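You operate a simulated robot arm through the tools that you are given. There is no shell and no other tool.

The job below is to be done with a simulated robot arm. You get a single attempt, and the scene is never put back.

Task
The green pot stands in water: tip its saucer into the pail and set both back.
Fine: nothing spilt, pot upright on its saucer. Set down upright: green pot.

Only the result counts: the job must be done as asked and must still hold three seconds after the hand-in. Knocking over, shifting, dropping, spilling or breaking anything else fails it.

Robot
A 7-joint arm with a two-finger parallel gripper, fixed in place. Base frame: the origin is at the foot of the arm, x ahead of it, y to its left, z up. Readings come in mm, degrees, newtons and seconds.
Its first joint turns from -166.0 to 166.0 degrees. Payload 4.4 kg.
The TCP is the grasp point between the finger pads, 23 mm short of the fingertips. In the tool frame z runs along the fingers and y along their closing line. Largest opening 94 mm; finger width 38, thickness 10; the body of the gripper, 54 by 96 mm, starts 39 mm behind the TCP.
Orientation is that of the tool frame in the base frame, as [roll, pitch, yaw] about the fixed x, y, z axes, in that order (R = Rz(yaw) Ry(pitch) Rx(roll)). With the fingers straight down and closing along the base's y, the tool's x points along the base's -x, its y along +y and its z along -z.

Tools
- The arm moves only by the tool move_arm. Its argument "increments" is a list that holds one entry, the list of rows, each a list of 6 numbers: the shift along the tool's x, y, z in units of 200 mm (1.0 is 200 mm), then the turn, a rotation vector about the tool's x, y, z in units of 45 degrees (1.0 is 45 degrees). In form: [[[dx, dy, dz, wx, wy, wz], ...]]. A call has 1 to 20 rows; each row is the pose to reach, as a shift and turn from the pose commanded when the call began, along the tool's axes at that moment. "claw" is the opening, from 0 (shut) to 1 (fully open), set as the call begins (left out, the last holds). A call with a number of a shift or a turn outside -1 to 1 is refused whole. Rows are played at 5 a second. More than 50 mm and 8.6 degrees between two rows, or a gripper value outside its range, and nothing of the call is played. A pose out of reach is approached as far as the arm can. The call stops where the force on the tool passes 40 N (or 10 N more than at its start, if that is more) or the arm is blocked; 0.2 s more then pass. Each finger travels about 72 mm/s and halts on what it meets, pressing with about 38 N; the grip force reading is that of the motor and also rises with nothing between the fingers. The clock runs only during rows and for 0.2 s after the last one: add rows that repeat a pose to give the fingers time. It gives the time, the measured TCP pose, the force on the tool (base axes), the opening and the grip force at its end, in the units of the frame above (readings bear some noise), with the torque about the TCP (base axes, N m) and any sound that the robot's microphone picked up.
- Cameras (640 x 400 px; columns grow to the right, rows downward): "scene" is fixed at [223.2, -664.9, 1329.8]; the picture's right is [0.87, -0.48, 0.00], its down [-0.21, -0.37, -0.91] and it looks along [0.44, 0.79, -0.43] (base axes); focal length 310 px, centre (320, 200). "wrist" rides on the gripper at [86, 16, -75] in the tool frame; the picture's right is [-0.18, 0.98, 0.00], its down [-0.58, -0.11, -0.81] and it looks along [-0.79, -0.15, 0.59] (tool axes); focal length 243 px, centre (320, 200). There is no depth. A picture from a camera that has moved, and an enlarged one, comes with that camera's place and axes in the base frame and with its lens. The place of the scene camera against the robot may be out by one fixed shift of up to 18 mm in any direction.
- camera(camera): a new picture of that camera. No time passes.
- enlarge(camera, box): a new picture of the part [left, top, right, bottom] of that camera's present view, enlarged. No time passes.
- finish_job(): hands the job in; it is judged then, once.

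Places have to be worked out from the pictures, the camera data and where the tool is seen. Open the gripper and draw the arm clear of the work before you hand the job in, unless the task says otherwise.

The tools are called after ">>>" as a command line: name --argument value ..., lists and objects as JSON in quotes. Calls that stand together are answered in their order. move_arm: Moves the arm, as the interface text tells. Its arguments: {"type":"object","properties":{"increments":{"type":"array"},"claw":{"type":"number"}},"required":["increments"]} The other tools are called the same way: camera (camera) takes a picture; enlarge (camera, box) takes an enlarged picture of a part of a camera's view; finish_job () hands the job in.

At the start:

```text
t: 0.0
tcp_pos: [606.0, -30.7, 1047.8]
tool_rot: [180.0, 0.0, 180.0]
wrist_force: [0.4, -0.4, 0.1]
wrist_torque: [0.02, 0.0, 0.04]
width: 93.7
gripper_force: 0.1
```

scene: 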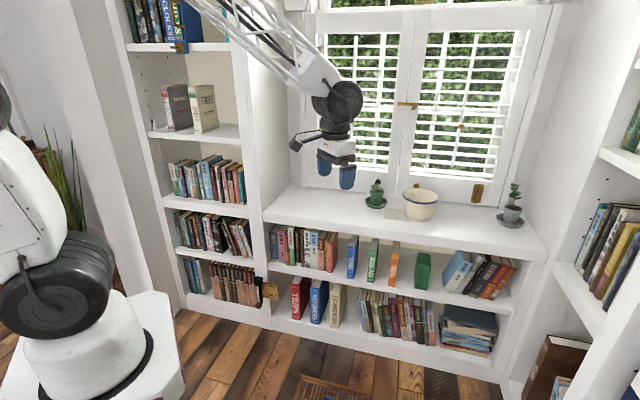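
wrist: 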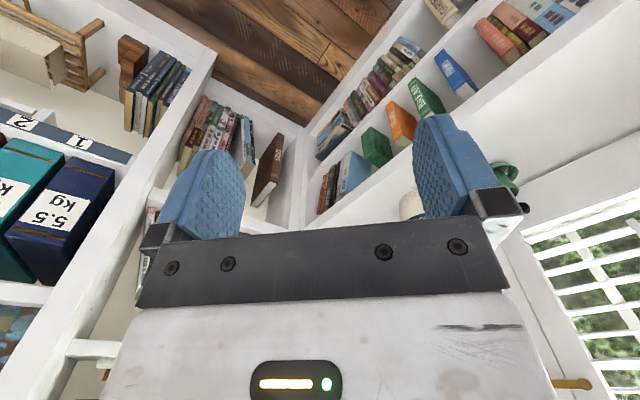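

I start by looking closer at the pots and pail on the windowsill shelf.

>>> enlarge --camera "scene" --box '[340, 160, 460, 235]'

>>> enlarge --camera "scene" --box '[260, 140, 560, 328]'

>>> enlarge --camera "scene" --box '[460, 165, 560, 228]'

```text
5.33 times, centred on (400, 198) of scene
camera zoom: at [223.2, -664.9, 1329.8], right [0.87, -0.48, 0.0], down [-0.21, -0.37, -0.91], along [0.44, 0.79, -0.43], focal length 1655 px, centre (-107, 213)
```

zoom: 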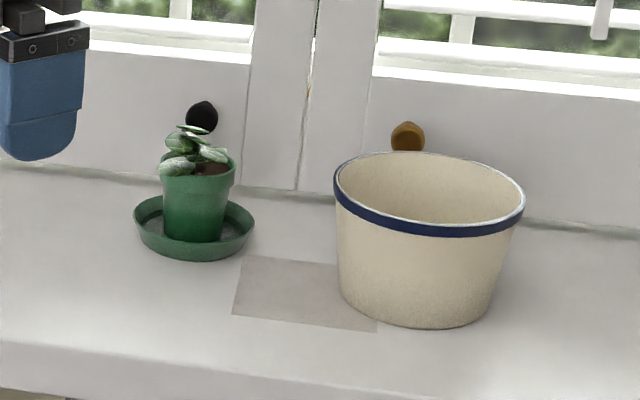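

```text
2.13 times, centred on (410, 234) of scene
camera zoom: at [223.2, -664.9, 1329.8], right [0.87, -0.48, 0.0], down [-0.21, -0.37, -0.91], along [0.44, 0.79, -0.43], focal length 660 px, centre (128, 128)
```

zoom: 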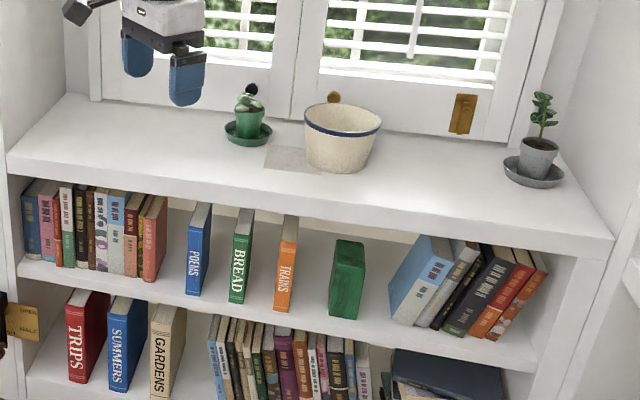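

```text
6.35 times, centred on (510, 196) of scene
camera zoom: at [223.2, -664.9, 1329.8], right [0.87, -0.48, 0.0], down [-0.21, -0.37, -0.91], along [0.44, 0.79, -0.43], focal length 1971 px, centre (-886, 222)
```

zoom: 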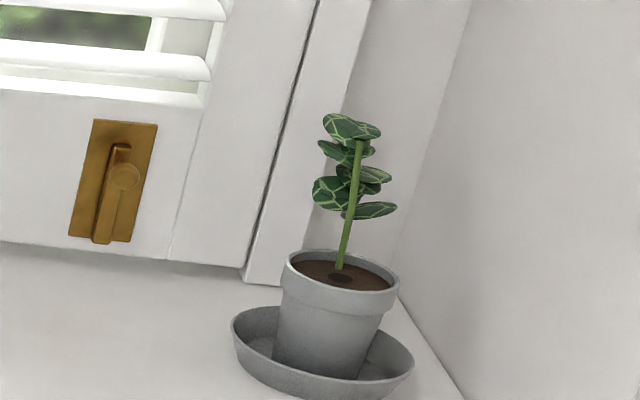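

The green pot stands on its saucer left of the cream pail. I need better position estimates, so I look at the wrist view enlarged.

>>> enlarge --camera "wrist" --box '[380, 120, 540, 220]'

>>> enlarge --camera "scene" --box '[0, 200, 320, 400]'

```text
4.00 times, centred on (460, 170) of wrist
camera zoom: at [520.4, -13.5, 1121.8], right [0.18, 0.98, 0.0], down [0.58, -0.11, 0.81], along [0.79, -0.15, -0.59], focal length 970 px, centre (-240, 320)
```

zoom: 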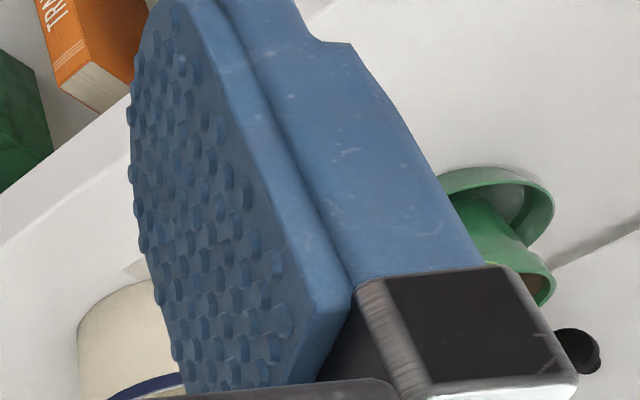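

```text
2.00 times, centred on (160, 300) of scene
camera zoom: at [223.2, -664.9, 1329.8], right [0.87, -0.48, 0.0], down [-0.21, -0.37, -0.91], along [0.44, 0.79, -0.43], focal length 621 px, centre (640, 0)
```

zoom: 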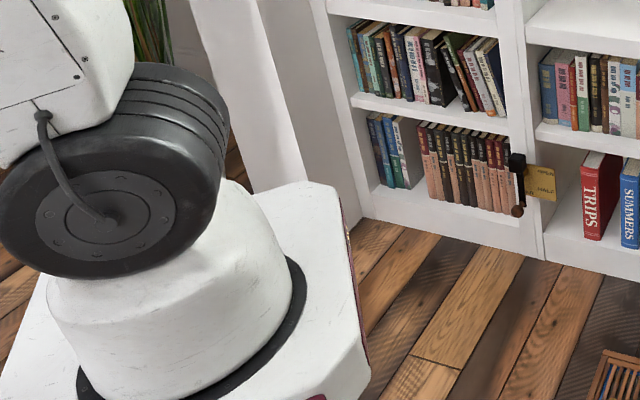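

From both views I triangulate the saucer at about (1125, 390, 660) and the pail at about (1226, 215), which is a long reach. I first turn the tool about its axis so the wrist camera ends up on the far or upper side when the tool is tilted outward.

>>> move_arm --increments '[[[0, 0, 0, 0, 0, 0.18], [0, 0, 0, 0, 0, 0.36], [0, 0, 0, 0, 0, 0.54], [0, 0, 0, 0, 0, 0.72], [0, 0, 0, 0, 0, 0.9], [0, 0, 0, 0, 0, 1.0]]]'

```text
t: 1.4
tcp_pos: [606.3, -30.1, 1047.1]
tool_rot: [179.9, -0.1, 134.9]
wrist_force: [0.2, 0.5, -0.7]
wrist_torque: [0.03, 0.02, -0.01]
width: 94.0
gripper_force: 0.0
```

The turn works as predicted (yaw 180 to 135). I continue turning.

>>> move_arm --increments '[[[0, 0, 0, 0, 0, 0.18], [0, 0, 0, 0, 0, 0.36], [0, 0, 0, 0, 0, 0.54], [0, 0, 0, 0, 0, 0.72], [0, 0, 0, 0, 0, 0.9], [0, 0, 0, 0, 0, 1.0]]]'

>>> move_arm --increments '[[[0, 0, 0, 0, 0, 0.18], [0, 0, 0, 0, 0, 0.36], [0, 0, 0, 0, 0, 0.54], [0, 0, 0, 0, 0, 0.72], [0, 0, 0, 0, 0, 0.9], [0, 0, 0, 0, 0, 1.0]]]'

```text
t: 2.8
tcp_pos: [606.0, -30.0, 1048.8]
tool_rot: [180.0, 0.0, 89.9]
wrist_force: [0.8, -0.6, 0.0]
wrist_torque: [-0.01, -0.04, 0.02]
width: 93.8
gripper_force: 0.0
```

```text
t: 4.2
tcp_pos: [606.7, -30.4, 1047.6]
tool_rot: [-179.9, 0.1, 44.9]
wrist_force: [0.4, 0.0, -0.1]
wrist_torque: [0.0, 0.01, 0.0]
width: 94.0
gripper_force: 0.0
```

Now the tool's x points toward the window (azimuth 45°). I tilt the tool outward 45° while moving 200 mm toward the window.

>>> move_arm --increments '[[[0.17, 0, 0, 0, 0.17, 0], [0.34, 0, 0, 0, 0.34, 0], [0.5, 0, 0, 0, 0.5, 0], [0.67, 0, 0, 0, 0.67, 0], [0.84, 0, 0, 0, 0.84, 0], [1.0, 0, 0, 0, 1.0, 0]]]'

>>> camera --camera "wrist"

>>> camera --camera "scene"

```text
t: 5.6
tcp_pos: [747.7, 113.4, 1046.7]
tool_rot: [179.9, -45.0, 45.1]
wrist_force: [0.7, 0.4, -0.2]
wrist_torque: [0.0, -0.03, -0.01]
width: 94.4
gripper_force: 0.1
```

```text
taken
camera wrist: at [766.4, 108.1, 1160.0], right [0.6, -0.79, -0.13], down [-0.77, -0.62, 0.16], along [-0.2, 0.0, -0.98], focal length 243 px, centre (320, 200)
```

wrist: 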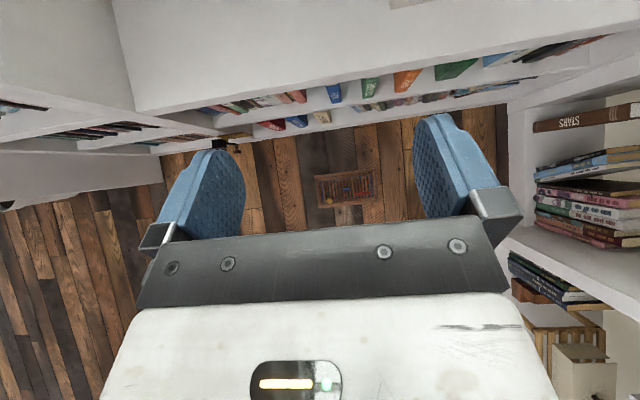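

```text
taken
```

scene: 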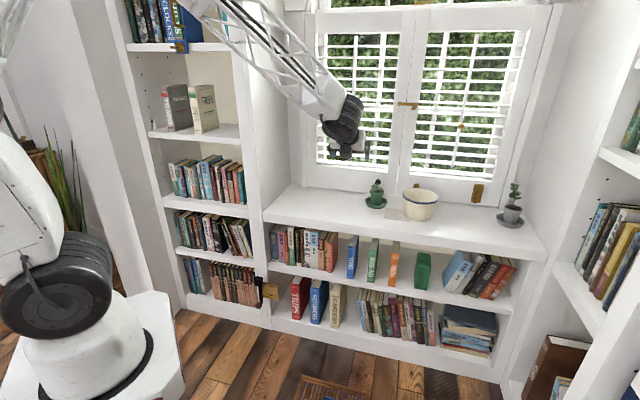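

The tool tilts well. I continue 200 mm more horizontally toward the window, staying high, to test reach and see the pot.

>>> move_arm --increments '[[[0.14, 0, 0.14, 0, 0, 0], [0.28, 0, 0.28, 0, 0, 0], [0.42, 0, 0.42, 0, 0, 0], [0.56, 0, 0.56, 0, 0, 0], [0.7, 0, 0.7, 0, 0, 0]]]'

>>> camera --camera "wrist"

>>> camera --camera "scene"

```text
t: 6.8
tcp_pos: [886.9, 253.3, 1048.9]
tool_rot: [179.9, -45.0, 45.0]
wrist_force: [-0.2, -0.7, 0.6]
wrist_torque: [-0.05, 0.03, -0.03]
width: 94.0
gripper_force: 0.0
```

```text
taken
camera wrist: at [905.1, 248.0, 1161.6], right [0.6, -0.79, -0.13], down [-0.77, -0.62, 0.16], along [-0.21, 0.01, -0.98], focal length 243 px, centre (320, 200)
```

wrist: 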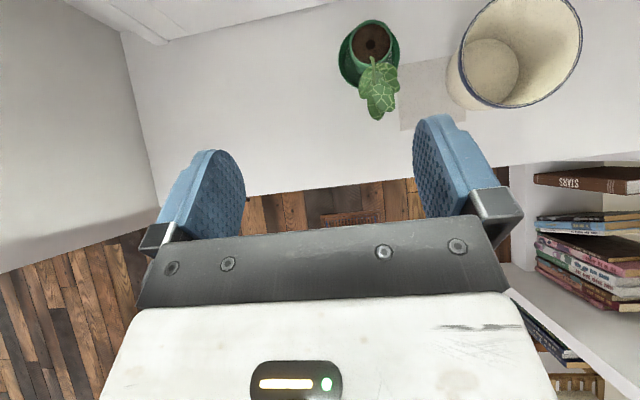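

```text
taken
```

scene: 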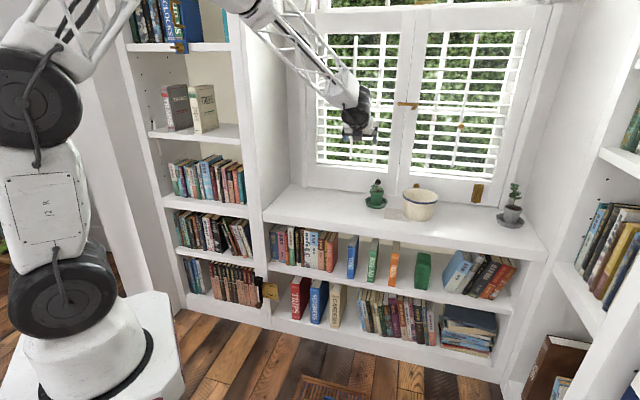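

The arm reaches here fine and the wrist camera now sees the pot, saucer and pail from above. I enlarge to measure.

>>> enlarge --camera "wrist" --box '[310, 0, 470, 100]'

>>> enlarge --camera "wrist" --box '[300, 0, 620, 200]'

>>> enlarge --camera "scene" --box '[355, 170, 395, 220]'

```text
4.00 times, centred on (390, 50) of wrist
camera zoom: at [905.1, 248.0, 1161.6], right [0.6, -0.79, -0.13], down [-0.77, -0.62, 0.16], along [-0.21, 0.01, -0.98], focal length 970 px, centre (40, 800)
```

zoom: 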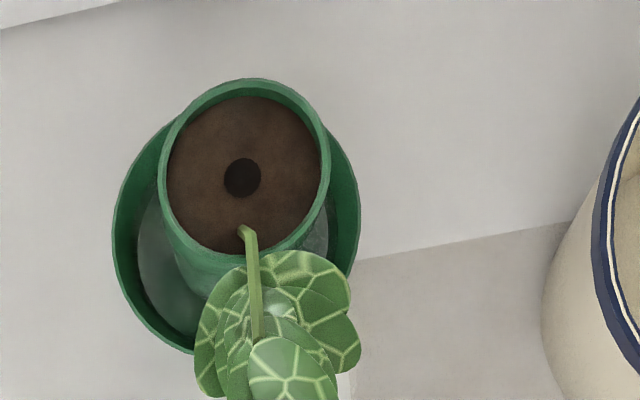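

```text
2.00 times, centred on (460, 100) of wrist
camera zoom: at [905.1, 248.0, 1161.6], right [0.6, -0.79, -0.13], down [-0.77, -0.62, 0.16], along [-0.21, 0.01, -0.98], focal length 485 px, centre (40, 400)
```

zoom: 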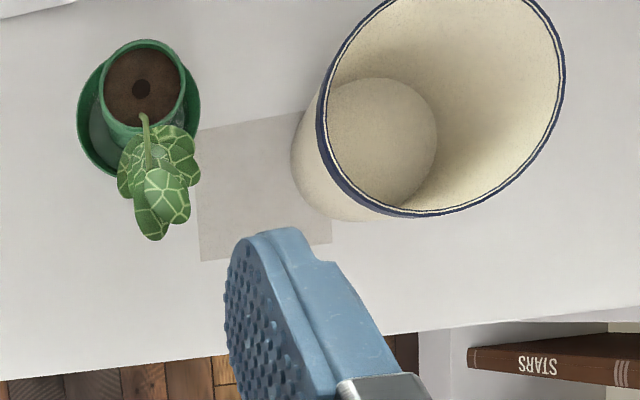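

```text
8.00 times, centred on (375, 195) of scene
camera zoom: at [223.2, -664.9, 1329.8], right [0.87, -0.48, 0.0], down [-0.21, -0.37, -0.91], along [0.44, 0.79, -0.43], focal length 2483 px, centre (-120, 240)
```

zoom: 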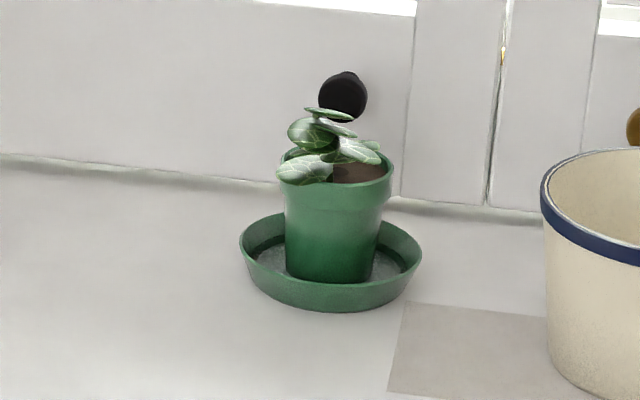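

From this view I estimate the saucer centre at about (1056, 333) with its rim near z≈716 and a diameter of about 104 mm. The pot rim is about 59 mm across, and the pail base is near (1162, 167). I level the tool and drop to 100 mm above the shelf, in front of the pot, for a second viewpoint.

>>> move_arm --increments '[[[-0.131, 0.052, 0.162, 0, 0.1667, 0], [-0.263, 0.105, 0.324, 0, 0.333, 0], [-0.394, 0.157, 0.486, 0, 0.5, 0], [-0.525, 0.21, 0.649, 0, 0.667, 0], [-0.657, 0.262, 0.811, 0, 0.833, 0], [-0.788, 0.315, 0.973, 0, 1.0, 0]]]'

>>> camera --camera "wrist"

>>> camera --camera "scene"

```text
t: 8.2
tcp_pos: [949.1, 224.2, 797.5]
tool_rot: [28.3, -89.8, -163.4]
wrist_force: [0.3, -0.7, 0.9]
wrist_torque: [-0.03, 0.06, 0.05]
width: 94.1
gripper_force: 0.1
```

```text
taken
camera wrist: at [907.3, 161.7, 883.0], right [0.7, -0.7, -0.18], down [-0.64, -0.49, -0.58], along [0.32, 0.52, -0.79], focal length 243 px, centre (320, 200)
```

wrist: 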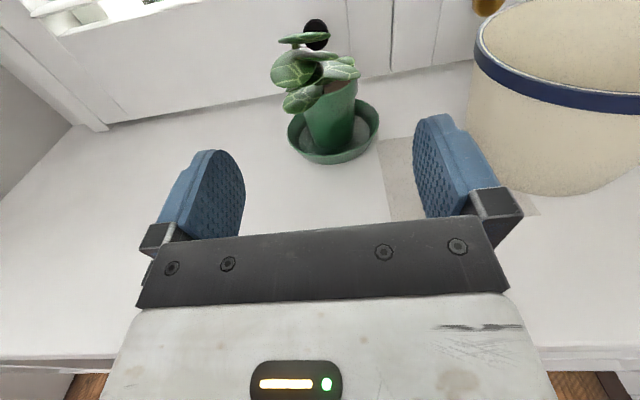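

```text
taken
```

scene: 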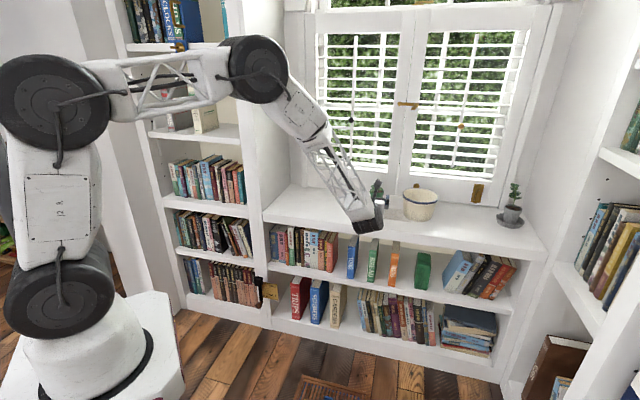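

The reach is comfortable. I enlarge the pot and pail from this second viewpoint to triangulate.

>>> enlarge --camera "wrist" --box '[240, 0, 400, 200]'

>>> enlarge --camera "wrist" --box '[360, 0, 640, 220]'

```text
2.00 times, centred on (320, 100) of wrist
camera zoom: at [907.3, 161.7, 883.0], right [0.7, -0.7, -0.18], down [-0.64, -0.49, -0.58], along [0.32, 0.52, -0.79], focal length 485 px, centre (320, 400)
```

zoom: 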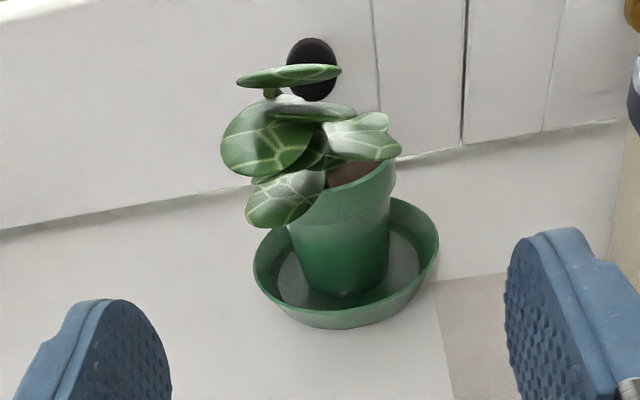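

```text
1.82 times, centred on (500, 110) of wrist
camera zoom: at [907.3, 161.7, 883.0], right [0.7, -0.7, -0.18], down [-0.64, -0.49, -0.58], along [0.32, 0.52, -0.79], focal length 441 px, centre (-7, 364)
```

zoom: 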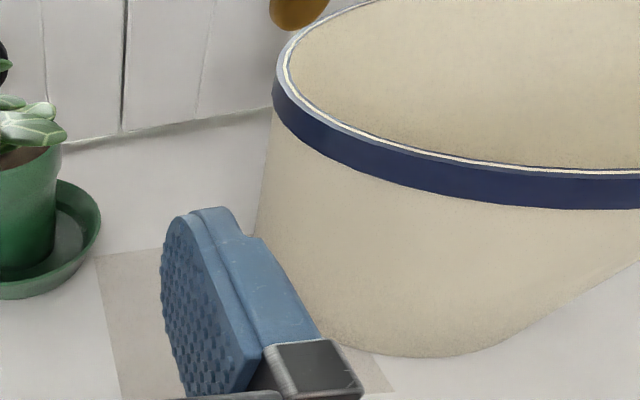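

Two wrist views agree: the saucer centre is at (1056, 334), its rim at z≈715.5, the shelf at z≈696 and the pot rim at z≈770. The plant leans strongly toward the room, so I'll approach level from the left (azimuth about -20°) to avoid the leaves. I retreat and turn first.

>>> move_arm --increments '[[[0.027, -0.086, -0.008, -0.167, 0, 0], [0.054, -0.171, -0.016, -0.333, 0, 0], [0.082, -0.257, -0.023, -0.5, 0, 0], [0.109, -0.342, -0.031, -0.667, 0, 0], [0.136, -0.428, -0.039, -0.833, 0, 0], [0.163, -0.513, -0.046, -1.0, 0, 0]]]'

>>> camera --camera "scene"

>>> camera --camera "wrist"

```text
t: 9.6
tcp_pos: [916.8, 255.1, 810.4]
tool_rot: [7.0, -90.0, -160.7]
wrist_force: [-0.6, -0.2, 0.6]
wrist_torque: [-0.01, 0.05, 0.01]
width: 94.0
gripper_force: 0.0
out of reach, approached as far as the arm can: row 3, 4, 5, 6
```

```text
taken
```

scene: 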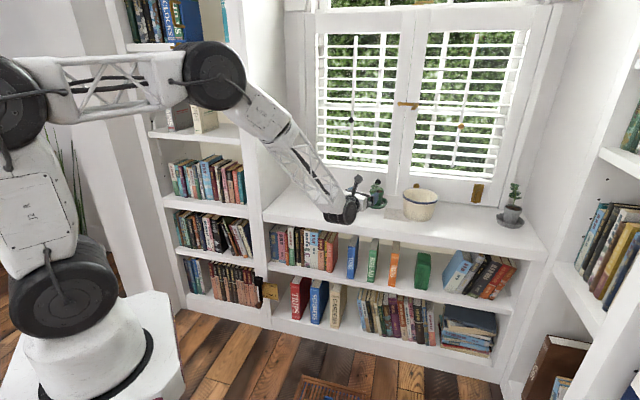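

```text
taken
camera wrist: at [857.3, 207.2, 897.0], right [0.44, -0.88, -0.18], down [-0.77, -0.26, -0.58], along [0.46, 0.4, -0.79], focal length 243 px, centre (320, 200)
```

wrist: 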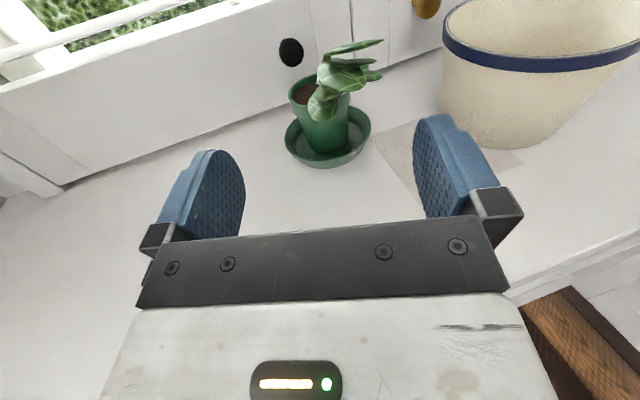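

The turn was stopped partway by a joint limit, at about azimuth 23°. I issue a null move to see which pose the command reference holds.

>>> move_arm --increments '[[[0, 0, 0, 0, 0, 0], [0, 0, 0, 0, 0, 0]]]'

```text
t: 10.2
tcp_pos: [916.1, 253.2, 812.5]
tool_rot: [-136.2, -90.0, -17.3]
wrist_force: [-1.1, -0.4, 0.4]
wrist_torque: [0.0, -0.01, 0.02]
width: 94.0
gripper_force: 0.1
```

The command reference follows the reached pose (azimuth about 26°). I look closely at the leaf positions from this third viewpoint.

>>> enlarge --camera "wrist" --box '[260, 0, 420, 180]'

>>> enlarge --camera "scene" --box '[320, 165, 420, 230]'

```text
2.22 times, centred on (340, 90) of wrist
camera zoom: at [857.4, 207.2, 897.0], right [0.44, -0.88, -0.18], down [-0.77, -0.26, -0.58], along [0.46, 0.4, -0.79], focal length 539 px, centre (276, 444)
```

zoom: 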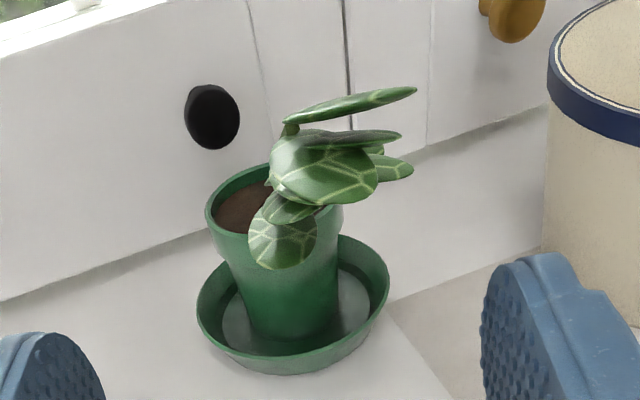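

```text
6.15 times, centred on (370, 198) of scene
camera zoom: at [223.2, -664.9, 1329.8], right [0.87, -0.48, 0.0], down [-0.21, -0.37, -0.91], along [0.44, 0.79, -0.43], focal length 1910 px, centre (12, 215)
```

zoom: 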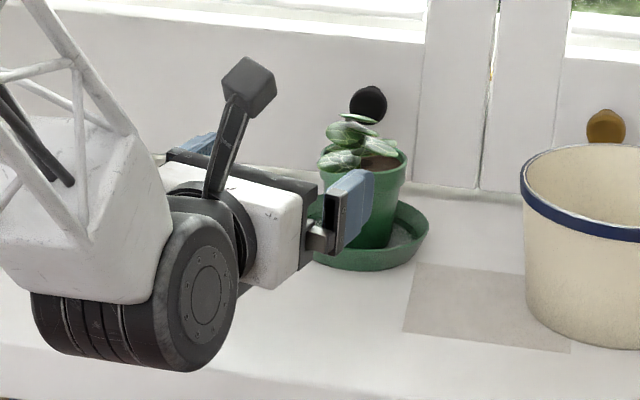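

The leaves lie above z≈775, so a level grasp at z≈746 passes beneath them if I come from a lower azimuth. I test rotating azimuth in place to find the joint limit.

>>> move_arm --increments '[[[0, 0, 0, -0.11, 0, 0], [0, 0, 0, -0.22, 0, 0]]]'

```text
t: 10.8
tcp_pos: [916.2, 254.6, 811.5]
tool_rot: [-144.3, -90.0, -9.4]
wrist_force: [-0.2, 0.6, -0.5]
wrist_torque: [0.01, 0.02, 0.01]
width: 94.0
gripper_force: 0.1
out of reach, approached as far as the arm can: row 1, 2
```

The limit looks like the last joint: I wound it the wrong way. I'll back off upward, return the tool to vertical, unwind, and wind it in the opposite direction.

>>> move_arm --increments '[[[0.15, 0, -0.15, 0, -0.1667, 0], [0.3, 0, -0.3, 0, -0.333, 0], [0.45, 0, -0.45, 0, -0.5, 0], [0.6, 0, -0.6, 0, -0.667, 0], [0.75, 0, -0.75, 0, -0.833, 0], [0.9, 0, -0.9, 0, -1.0, 0]]]'

>>> move_arm --increments '[[[0, 0, -0.08, 0, -0.1667, 0], [0, 0, -0.16, 0, -0.333, 0], [0, 0, -0.24, 0, -0.5, 0], [0, 0, -0.32, 0, -0.667, 0], [0, 0, -0.4, 0, -0.833, 0], [0, 0, -0.48, 0, -1.0, 0]]]'

```text
t: 12.2
tcp_pos: [757.3, 172.7, 986.5]
tool_rot: [179.9, -44.8, 26.1]
wrist_force: [-0.1, -0.5, -1.2]
wrist_torque: [0.03, -0.07, -0.01]
width: 94.2
gripper_force: 0.1
```

```text
t: 13.6
tcp_pos: [696.0, 142.9, 1056.6]
tool_rot: [179.9, 0.2, 26.3]
wrist_force: [0.1, -0.9, 0.4]
wrist_torque: [0.03, 0.03, -0.01]
width: 94.0
gripper_force: 0.0
out of reach, approached as far as the arm can: row 1, 2
```

Tool is vertical again at yaw 26°. I unwind in 45° steps in free space.

>>> move_arm --increments '[[[0, 0, 0, 0, 0, -0.18], [0, 0, 0, 0, 0, -0.36], [0, 0, 0, 0, 0, -0.54], [0, 0, 0, 0, 0, -0.72], [0, 0, 0, 0, 0, -0.9], [0, 0, 0, 0, 0, -1.0]]]'

>>> move_arm --increments '[[[0, 0, 0, 0, 0, -0.18], [0, 0, 0, 0, 0, -0.36], [0, 0, 0, 0, 0, -0.54], [0, 0, 0, 0, 0, -0.72], [0, 0, 0, 0, 0, -0.9], [0, 0, 0, 0, 0, -1.0]]]'

>>> move_arm --increments '[[[0, 0, 0, 0, 0, -0.18], [0, 0, 0, 0, 0, -0.36], [0, 0, 0, 0, 0, -0.54], [0, 0, 0, 0, 0, -0.72], [0, 0, 0, 0, 0, -0.9], [0, 0, 0, 0, 0, -1.0]]]'

>>> move_arm --increments '[[[0, 0, 0, 0, 0, -0.18], [0, 0, 0, 0, 0, -0.36], [0, 0, 0, 0, 0, -0.54], [0, 0, 0, 0, 0, -0.72], [0, 0, 0, 0, 0, -0.9], [0, 0, 0, 0, 0, -1.0]]]'

>>> move_arm --increments '[[[0, 0, 0, 0, 0, -0.18], [0, 0, 0, 0, 0, -0.36], [0, 0, 0, 0, 0, -0.54], [0, 0, 0, 0, 0, -0.72], [0, 0, 0, 0, 0, -0.9], [0, 0, 0, 0, 0, -1.0]]]'

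```text
t: 15.0
tcp_pos: [696.7, 145.2, 1056.6]
tool_rot: [-179.9, -0.1, 71.4]
wrist_force: [0.5, 0.8, 0.3]
wrist_torque: [0.03, 0.01, -0.01]
width: 93.9
gripper_force: 0.1
```

```text
t: 16.4
tcp_pos: [695.7, 144.3, 1057.8]
tool_rot: [179.9, 0.1, 116.4]
wrist_force: [0.4, 0.3, -0.6]
wrist_torque: [-0.01, 0.0, 0.0]
width: 93.9
gripper_force: 0.1
```

```text
t: 17.8
tcp_pos: [694.8, 145.1, 1057.5]
tool_rot: [-179.9, 0.1, 161.4]
wrist_force: [0.4, -0.6, 1.2]
wrist_torque: [0.04, 0.01, -0.03]
width: 94.1
gripper_force: 0.1
```

```text
t: 19.2
tcp_pos: [695.8, 143.9, 1056.1]
tool_rot: [-180.0, 0.1, -153.6]
wrist_force: [0.3, 0.3, -0.1]
wrist_torque: [0.01, -0.01, 0.01]
width: 93.9
gripper_force: 0.1
```

```text
t: 20.6
tcp_pos: [695.3, 143.0, 1056.7]
tool_rot: [179.9, -0.1, -108.5]
wrist_force: [-0.7, -0.5, -1.0]
wrist_torque: [0.0, -0.04, -0.01]
width: 93.7
gripper_force: 0.0
```

Continuing to unwind to about yaw -20°.

>>> move_arm --increments '[[[0, 0, 0, 0, 0, -0.18], [0, 0, 0, 0, 0, -0.36], [0, 0, 0, 0, 0, -0.54], [0, 0, 0, 0, 0, -0.72], [0, 0, 0, 0, 0, -0.9], [0, 0, 0, 0, 0, -1.0]]]'

>>> move_arm --increments '[[[0, 0, 0, 0, 0, -0.18], [0, 0, 0, 0, 0, -0.36], [0, 0, 0, 0, 0, -0.54], [0, 0, 0, 0, 0, -0.72], [0, 0, 0, 0, 0, -0.9], [0, 0, 0, 0, 0, -0.97]]]'

```text
t: 22.0
tcp_pos: [696.9, 143.7, 1056.3]
tool_rot: [-180.0, 0.1, -63.6]
wrist_force: [0.6, 0.2, -1.1]
wrist_torque: [-0.01, 0.01, -0.01]
width: 93.9
gripper_force: 0.1
```

```text
t: 23.4
tcp_pos: [696.4, 144.5, 1056.2]
tool_rot: [180.0, 0.0, -19.8]
wrist_force: [-0.9, -0.1, 0.4]
wrist_torque: [0.0, 0.03, -0.02]
width: 94.3
gripper_force: 0.2
```

Now wound the other way with tool x at azimuth -20°. I tilt the tool 45° while moving toward the left of the pot.

>>> move_arm --increments '[[[0.028, -0.16, 0.088, 0, 0.1667, 0], [0.057, -0.325, 0.177, 0, 0.333, 0], [0.085, -0.487, 0.265, 0, 0.5, 0], [0.113, -0.65, 0.353, 0, 0.667, 0], [0.142, -0.81, 0.44, 0, 0.833, 0], [0.17, -0.975, 0.53, 0, 1.0, 0]]]'

>>> camera --camera "scene"

```text
t: 24.8
tcp_pos: [794.1, 318.0, 951.8]
tool_rot: [-179.7, -45.2, -20.2]
wrist_force: [0.0, 0.3, 0.2]
wrist_torque: [-0.05, -0.01, 0.01]
width: 93.8
gripper_force: 0.1
```

```text
taken
```

scene: 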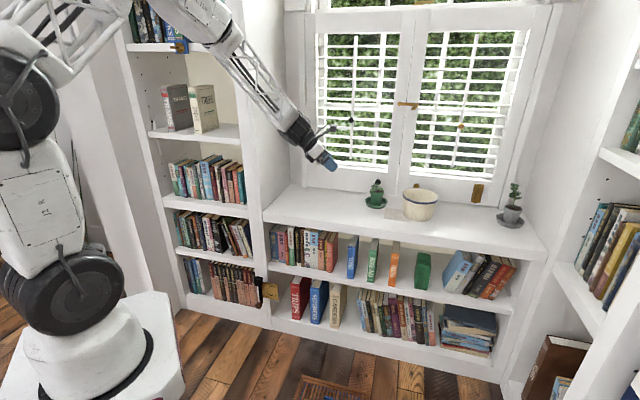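

That configuration is fine. I level the tool and descend to about 150 mm left/behind the pot at z≈800 to check leaf clearance.

>>> move_arm --increments '[[[-0.036, -0.087, 0.143, 0, 0.1667, 0], [-0.072, -0.174, 0.286, 0, 0.333, 0], [-0.108, -0.261, 0.429, 0, 0.5, 0], [-0.145, -0.348, 0.572, 0, 0.667, 0], [-0.181, -0.435, 0.715, 0, 0.833, 0], [-0.217, -0.522, 0.858, 0, 1.0, 0]]]'

>>> camera --camera "scene"

>>> camera --camera "wrist"

```text
t: 26.2
tcp_pos: [914.7, 383.4, 797.4]
tool_rot: [-28.6, -89.8, -171.5]
wrist_force: [-0.2, -0.1, 0.5]
wrist_torque: [0.01, 0.06, -0.02]
width: 94.2
gripper_force: 0.0
```

```text
taken
```

scene: 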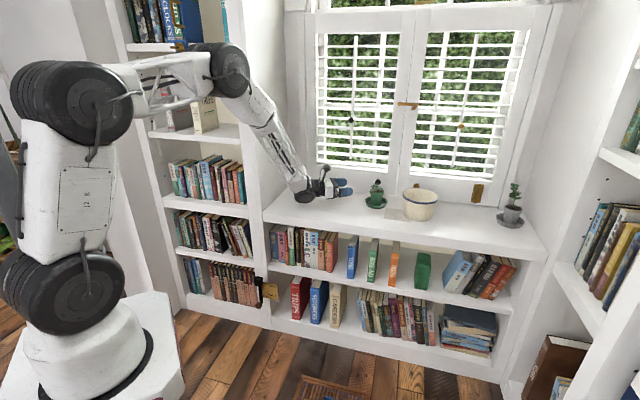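

```text
taken
camera wrist: at [839.3, 394.7, 883.6], right [-0.34, -0.92, -0.19], down [-0.72, 0.38, -0.58], along [0.61, -0.06, -0.79], focal length 243 px, centre (320, 200)
```

wrist: 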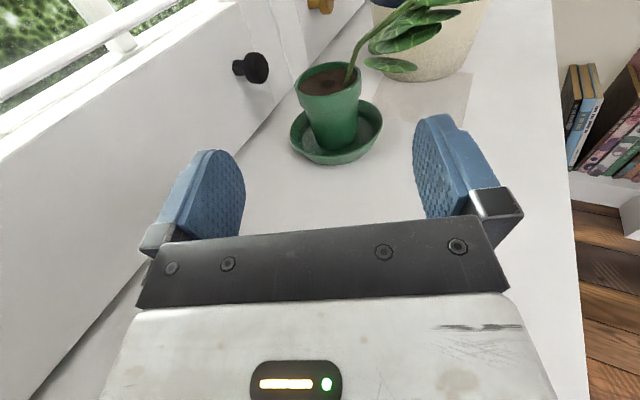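

The approach from the left is clear of the stem. I enlarge to refine the pot's position and leaf heights.

>>> enlarge --camera "wrist" --box '[270, 0, 510, 180]'

>>> enlarge --camera "scene" --box '[290, 150, 410, 225]'

```text
2.22 times, centred on (390, 90) of wrist
camera zoom: at [839.3, 394.7, 883.6], right [-0.34, -0.92, -0.19], down [-0.72, 0.38, -0.58], along [0.61, -0.06, -0.79], focal length 539 px, centre (164, 444)
```

zoom: 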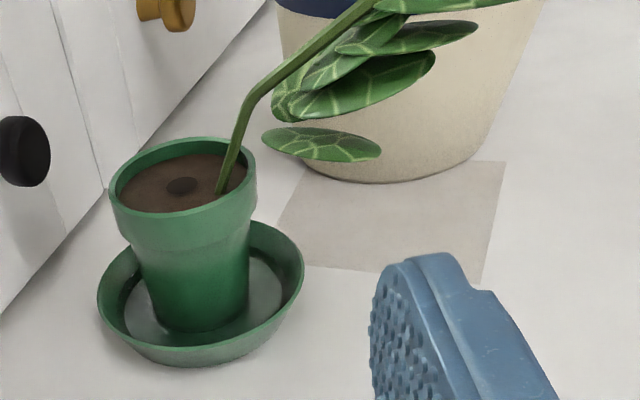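

```text
5.33 times, centred on (350, 188) of scene
camera zoom: at [223.2, -664.9, 1329.8], right [0.87, -0.48, 0.0], down [-0.21, -0.37, -0.91], along [0.44, 0.79, -0.43], focal length 1655 px, centre (160, 267)
```

zoom: 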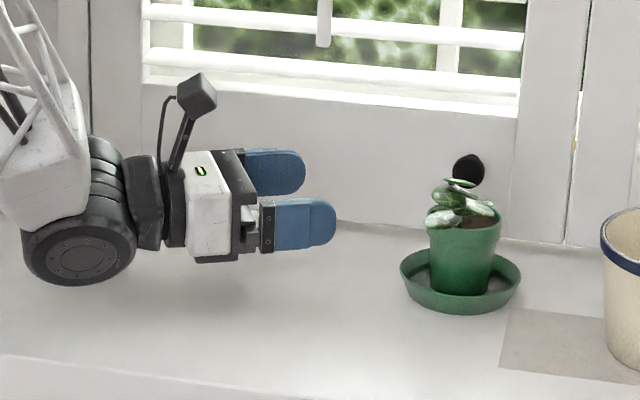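

The leaf is around z≈787, room-side of the pot. I'll use azimuth -35° with a 10° downward tilt, which keeps the wrist joint off the shelf and passes under the leaf. I move to the pre-grasp point about 120 mm back and narrow the opening.

>>> move_arm --increments '[[[-0.035, -0.045, 0.032, -0.083, -0.056, 0.007], [-0.07, -0.089, 0.064, -0.167, -0.111, 0.014], [-0.105, -0.134, 0.096, -0.25, -0.167, 0.022], [-0.14, -0.178, 0.128, -0.333, -0.222, 0.029]]]' --claw 0.82

>>> camera --camera "wrist"

>>> enlarge --camera "scene" --box '[290, 150, 410, 225]'

```text
t: 27.2
tcp_pos: [950.6, 408.0, 769.2]
tool_rot: [-180.0, -79.9, -35.2]
wrist_force: [0.7, -0.4, -0.3]
wrist_torque: [0.01, -0.01, -0.02]
width: 77.3
gripper_force: 0.0
```

```text
taken
camera wrist: at [893.5, 428.8, 867.9], right [-0.59, -0.79, -0.18], down [-0.67, 0.6, -0.43], along [0.45, -0.13, -0.88], focal length 243 px, centre (320, 200)
```

wrist: 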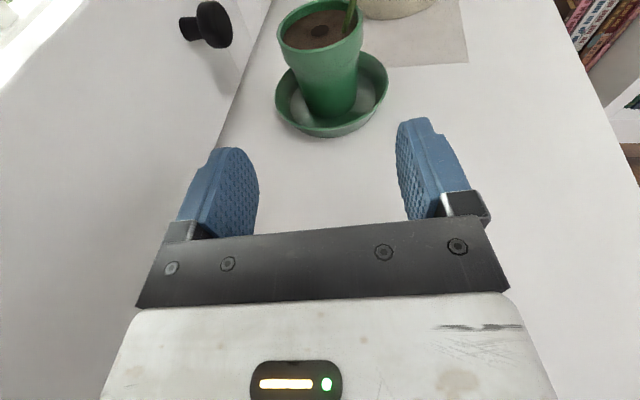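

```text
5.33 times, centred on (350, 188) of scene
camera zoom: at [223.2, -664.9, 1329.8], right [0.87, -0.48, 0.0], down [-0.21, -0.37, -0.91], along [0.44, 0.79, -0.43], focal length 1655 px, centre (160, 267)
```

zoom: 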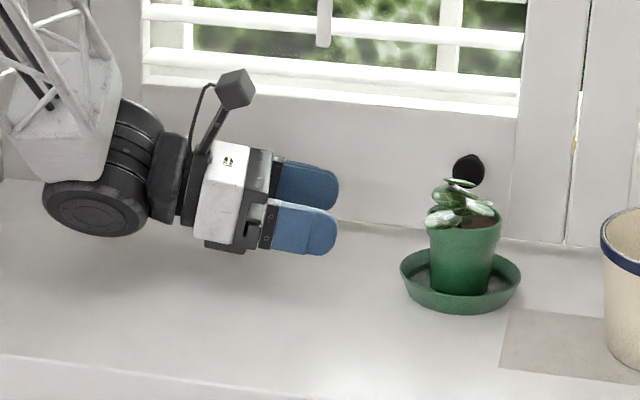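

Alignment is within about 2 mm laterally. I advance 80 mm along the tool axis, then check.

>>> move_arm --increments '[[[0, 0, 0.1, 0, 0, 0], [0, 0, 0.2, 0, 0, 0], [0, 0, 0.3, 0, 0, 0], [0, 0, 0.4, 0, 0, 0]]]'

>>> camera --camera "wrist"

>>> enlarge --camera "scene" --box '[290, 150, 410, 225]'

```text
t: 28.2
tcp_pos: [1017.4, 361.9, 756.3]
tool_rot: [180.0, -80.0, -35.0]
wrist_force: [-0.1, -1.0, 0.8]
wrist_torque: [-0.01, 0.02, -0.01]
width: 77.1
gripper_force: 0.0
```

```text
taken
camera wrist: at [960.0, 383.4, 853.8], right [-0.59, -0.79, -0.18], down [-0.67, 0.6, -0.43], along [0.45, -0.13, -0.88], focal length 243 px, centre (320, 200)
```

wrist: 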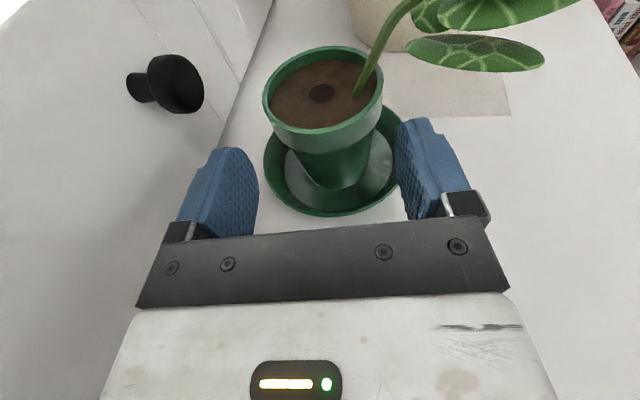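

```text
5.33 times, centred on (350, 188) of scene
camera zoom: at [223.2, -664.9, 1329.8], right [0.87, -0.48, 0.0], down [-0.21, -0.37, -0.91], along [0.44, 0.79, -0.43], focal length 1655 px, centre (160, 267)
```

zoom: 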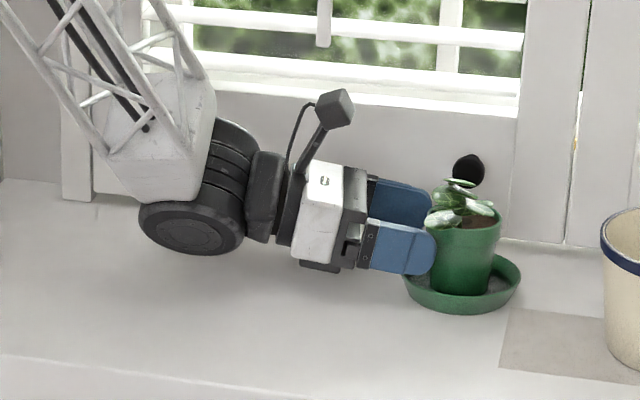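

The pot sits about 3 mm right of the tool axis and about 43 mm ahead. I shift slightly and advance the last 35 mm slowly.

>>> move_arm --increments '[[[-0.003, 0.006, 0.04, 0, 0, 0], [-0.006, 0.012, 0.08, 0, 0, 0], [-0.008, 0.015, 0.12, 0, 0, 0], [-0.01, 0.015, 0.15, 0, 0, 0], [-0.01, 0.015, 0.175, 0, 0, 0]]]'

>>> camera --camera "wrist"

>>> enlarge --camera "scene" --box '[330, 165, 410, 215]'

```text
t: 29.4
tcp_pos: [1042.9, 340.8, 747.4]
tool_rot: [179.9, -80.1, -35.1]
wrist_force: [-0.5, 0.0, -0.1]
wrist_torque: [0.0, 0.0, 0.0]
width: 77.1
gripper_force: 0.1
```

```text
taken
camera wrist: at [986.7, 362.6, 844.8], right [-0.59, -0.79, -0.18], down [-0.67, 0.6, -0.43], along [0.45, -0.13, -0.88], focal length 243 px, centre (320, 200)
```

wrist: 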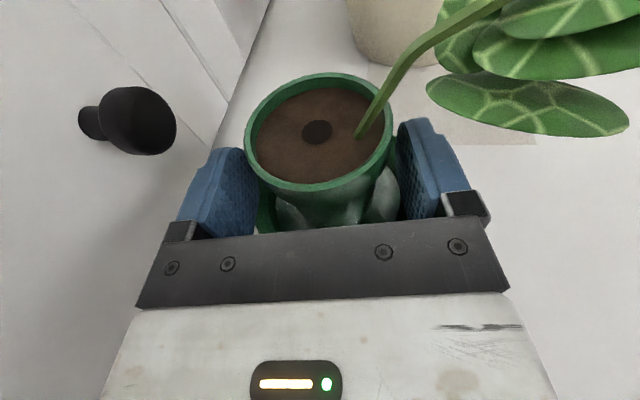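

```text
8.00 times, centred on (370, 190) of scene
camera zoom: at [223.2, -664.9, 1329.8], right [0.87, -0.48, 0.0], down [-0.21, -0.37, -0.91], along [0.44, 0.79, -0.43], focal length 2483 px, centre (-80, 280)
```

zoom: 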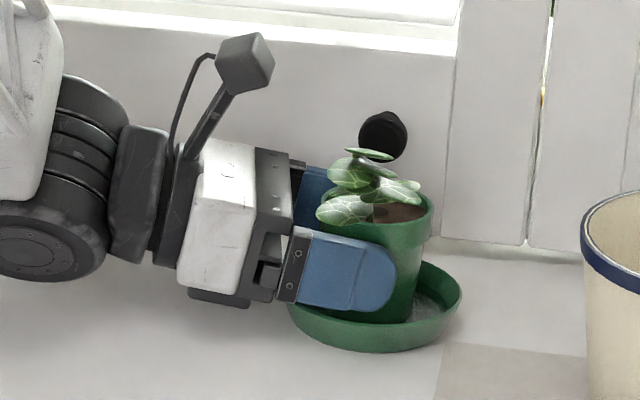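

The pot sits between the fingers, its axis about 10 mm ahead of the TCP. I advance 4 mm more and close on it.

>>> move_arm --increments '[[[0, 0.004, 0.01, 0, 0, 0], [0, 0.008, 0.02, 0, 0, 0]]]'

>>> move_arm --increments '[[[0, 0, 0, 0, 0, 0], [0, 0, 0, 0, 0, 0], [0, 0, 0, 0, 0, 0], [0, 0, 0, 0, 0, 0]]]' --claw 0.5

>>> camera --camera "wrist"

```text
t: 30.0
tcp_pos: [1045.6, 337.7, 747.8]
tool_rot: [179.9, -80.0, -35.0]
wrist_force: [0.1, 0.7, 0.0]
wrist_torque: [0.02, 0.03, -0.04]
width: 77.0
gripper_force: 0.1
```

```text
t: 31.0
tcp_pos: [1044.6, 337.6, 747.4]
tool_rot: [-180.0, -79.9, -34.9]
wrist_force: [-0.2, -0.7, -0.8]
wrist_torque: [0.0, -0.05, 0.0]
width: 59.0
gripper_force: 38.1
```

```text
taken
camera wrist: at [989.0, 358.2, 845.3], right [-0.59, -0.79, -0.18], down [-0.67, 0.6, -0.43], along [0.45, -0.13, -0.88], focal length 243 px, centre (320, 200)
```

wrist: 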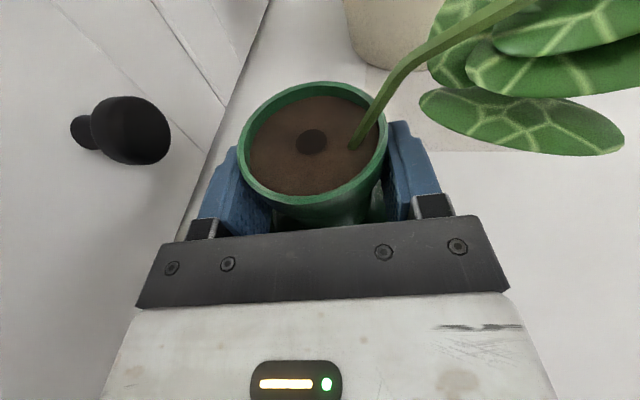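

The pot is gripped (59 mm, 38 N). I lift it slowly straight up by 60 mm.

>>> move_arm --increments '[[[0.015, 0, -0.0026, 0, 0, 0], [0.035, 0, -0.006, 0, 0, 0], [0.06, 0, -0.0105, 0, 0, 0], [0.09, 0, -0.0157, 0, 0, 0], [0.13, 0, -0.0227, 0, 0, 0], [0.17, 0, -0.03, 0, 0, 0], [0.21, 0, -0.037, 0, 0, 0], [0.255, 0, -0.045, 0, 0, 0], [0.2955, 0, -0.0522, 0, 0, 0]]]'

>>> camera --camera "wrist"

>>> enlarge --camera "scene" --box '[290, 150, 410, 225]'

```text
t: 33.0
tcp_pos: [1045.1, 336.9, 807.2]
tool_rot: [179.9, -79.9, -34.9]
wrist_force: [-0.4, 0.1, -3.6]
wrist_torque: [0.04, 0.0, 0.0]
width: 59.4
gripper_force: 38.2
```

```text
taken
camera wrist: at [988.1, 357.8, 904.5], right [-0.59, -0.79, -0.18], down [-0.67, 0.6, -0.43], along [0.45, -0.13, -0.88], focal length 243 px, centre (320, 200)
```

wrist: 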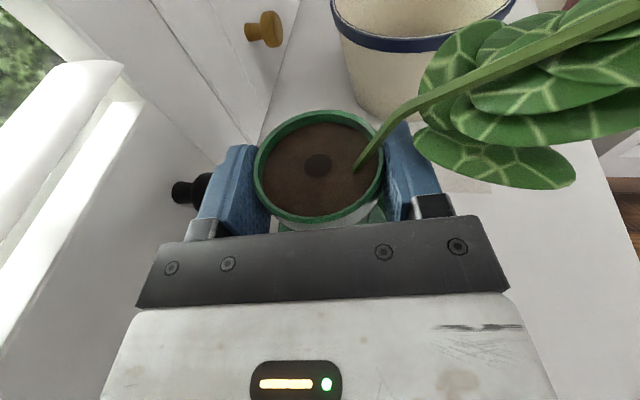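

```text
5.33 times, centred on (350, 188) of scene
camera zoom: at [223.2, -664.9, 1329.8], right [0.87, -0.48, 0.0], down [-0.21, -0.37, -0.91], along [0.44, 0.79, -0.43], focal length 1655 px, centre (160, 267)
```

zoom: 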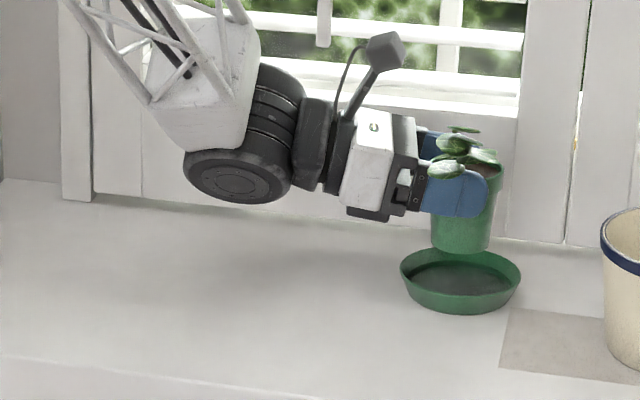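

The pot came up cleanly with about 3.6 N of load. It seems to have shifted slightly in the wrist view, so I check its attitude closely and look at the saucer.

>>> enlarge --camera "scene" --box '[355, 165, 403, 213]'

>>> enlarge --camera "wrist" --box '[180, 80, 480, 260]'

```text
8.33 times, centred on (379, 189) of scene
camera zoom: at [223.2, -664.9, 1329.8], right [0.87, -0.48, 0.0], down [-0.21, -0.37, -0.91], along [0.44, 0.79, -0.43], focal length 2586 px, centre (-172, 292)
```

zoom: 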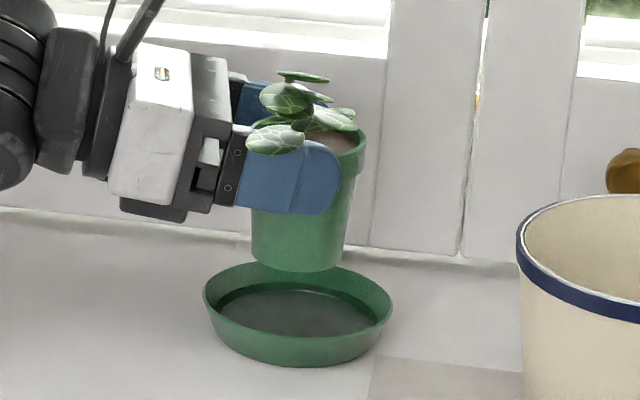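

```text
2.13 times, centred on (330, 170) of wrist
camera zoom: at [988.1, 357.8, 904.5], right [-0.59, -0.79, -0.18], down [-0.67, 0.6, -0.43], along [0.45, -0.13, -0.88], focal length 518 px, centre (299, 264)
```

zoom: 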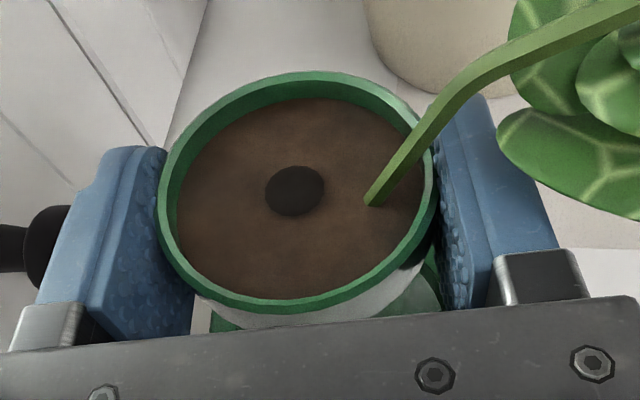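

Comparing views, the pot seems to have slid about 20 mm down in the grip during the lift. I hold still for a second to see whether it keeps slipping.

>>> move_arm --increments '[[[0, 0, 0, 0, 0, 0], [0, 0, 0, 0, 0, 0], [0, 0, 0, 0, 0, 0], [0, 0, 0, 0, 0, 0]]]' --claw 0.3

>>> enlarge --camera "wrist" --box '[180, 80, 480, 260]'

>>> enlarge --camera "scene" --box '[355, 165, 403, 213]'

```text
t: 34.0
tcp_pos: [1044.3, 335.8, 807.5]
tool_rot: [179.9, -80.0, -35.0]
wrist_force: [0.0, -0.5, -3.4]
wrist_torque: [0.01, 0.02, -0.01]
width: 59.4
gripper_force: 37.6
```

```text
2.13 times, centred on (330, 170) of wrist
camera zoom: at [988.0, 357.8, 904.6], right [-0.59, -0.79, -0.18], down [-0.67, 0.6, -0.43], along [0.45, -0.13, -0.88], focal length 518 px, centre (299, 264)
```

zoom: 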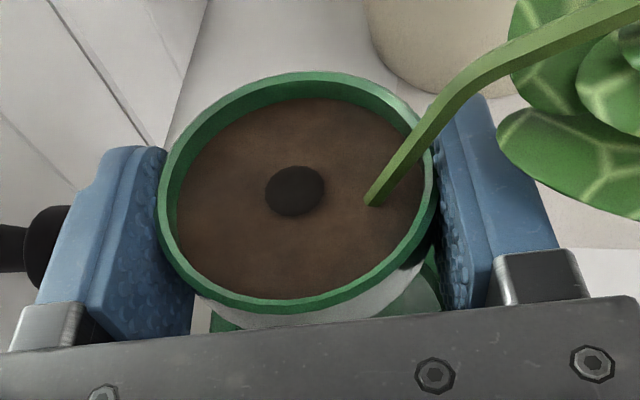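

```text
8.33 times, centred on (379, 189) of scene
camera zoom: at [223.2, -664.9, 1329.8], right [0.87, -0.48, 0.0], down [-0.21, -0.37, -0.91], along [0.44, 0.79, -0.43], focal length 2586 px, centre (-172, 292)
```

zoom: 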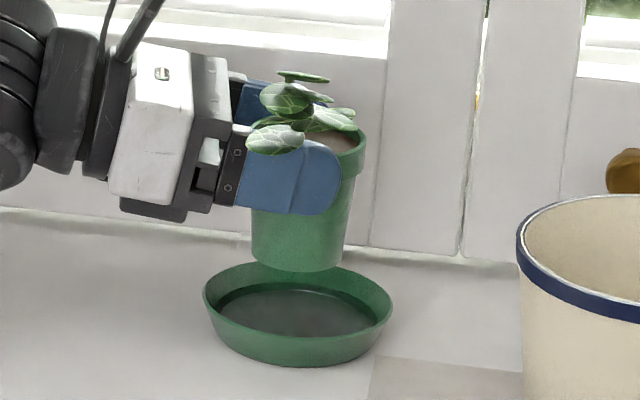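

The grip is stable with no further slip. The pot's rim now sits about level with the TCP, with its bottom about 73 mm below. I carry it about 180 mm left along the shelf at constant height, slightly toward the window, to leave room for the saucer.

>>> move_arm --increments '[[[-0.007, -0.015, -0.042, 0, 0, 0], [-0.022, -0.045, -0.127, 0, 0, 0], [-0.037, -0.076, -0.212, 0, 0, 0], [-0.052, -0.106, -0.296, 0, 0, 0], [-0.067, -0.136, -0.381, 0, 0, 0], [-0.082, -0.166, -0.465, 0, 0, 0], [-0.097, -0.196, -0.55, 0, 0, 0], [-0.112, -0.227, -0.635, 0, 0, 0], [-0.127, -0.257, -0.719, 0, 0, 0], [-0.14, -0.285, -0.8, 0, 0, 0], [-0.149, -0.302, -0.846, 0, 0, 0]]]'

>>> camera --camera "scene"

>>> camera --camera "wrist"

```text
t: 36.4
tcp_pos: [939.0, 483.1, 808.3]
tool_rot: [179.9, -80.0, -35.0]
wrist_force: [0.7, 0.3, -2.6]
wrist_torque: [0.01, 0.03, 0.02]
width: 59.4
gripper_force: 38.6
```

```text
taken
```

scene: 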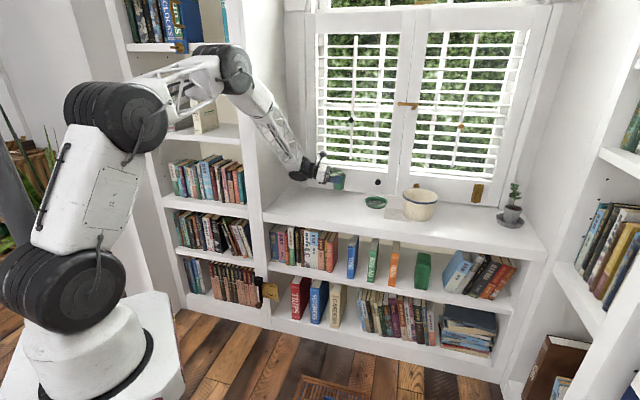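

```text
taken
camera wrist: at [883.1, 504.8, 906.2], right [-0.59, -0.79, -0.18], down [-0.67, 0.6, -0.43], along [0.45, -0.13, -0.88], focal length 243 px, centre (320, 200)
```

wrist: 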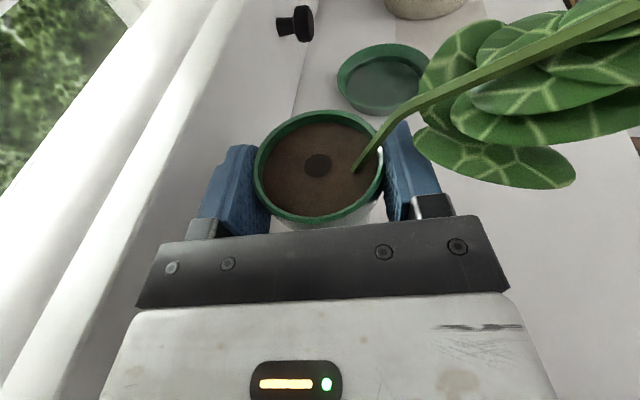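

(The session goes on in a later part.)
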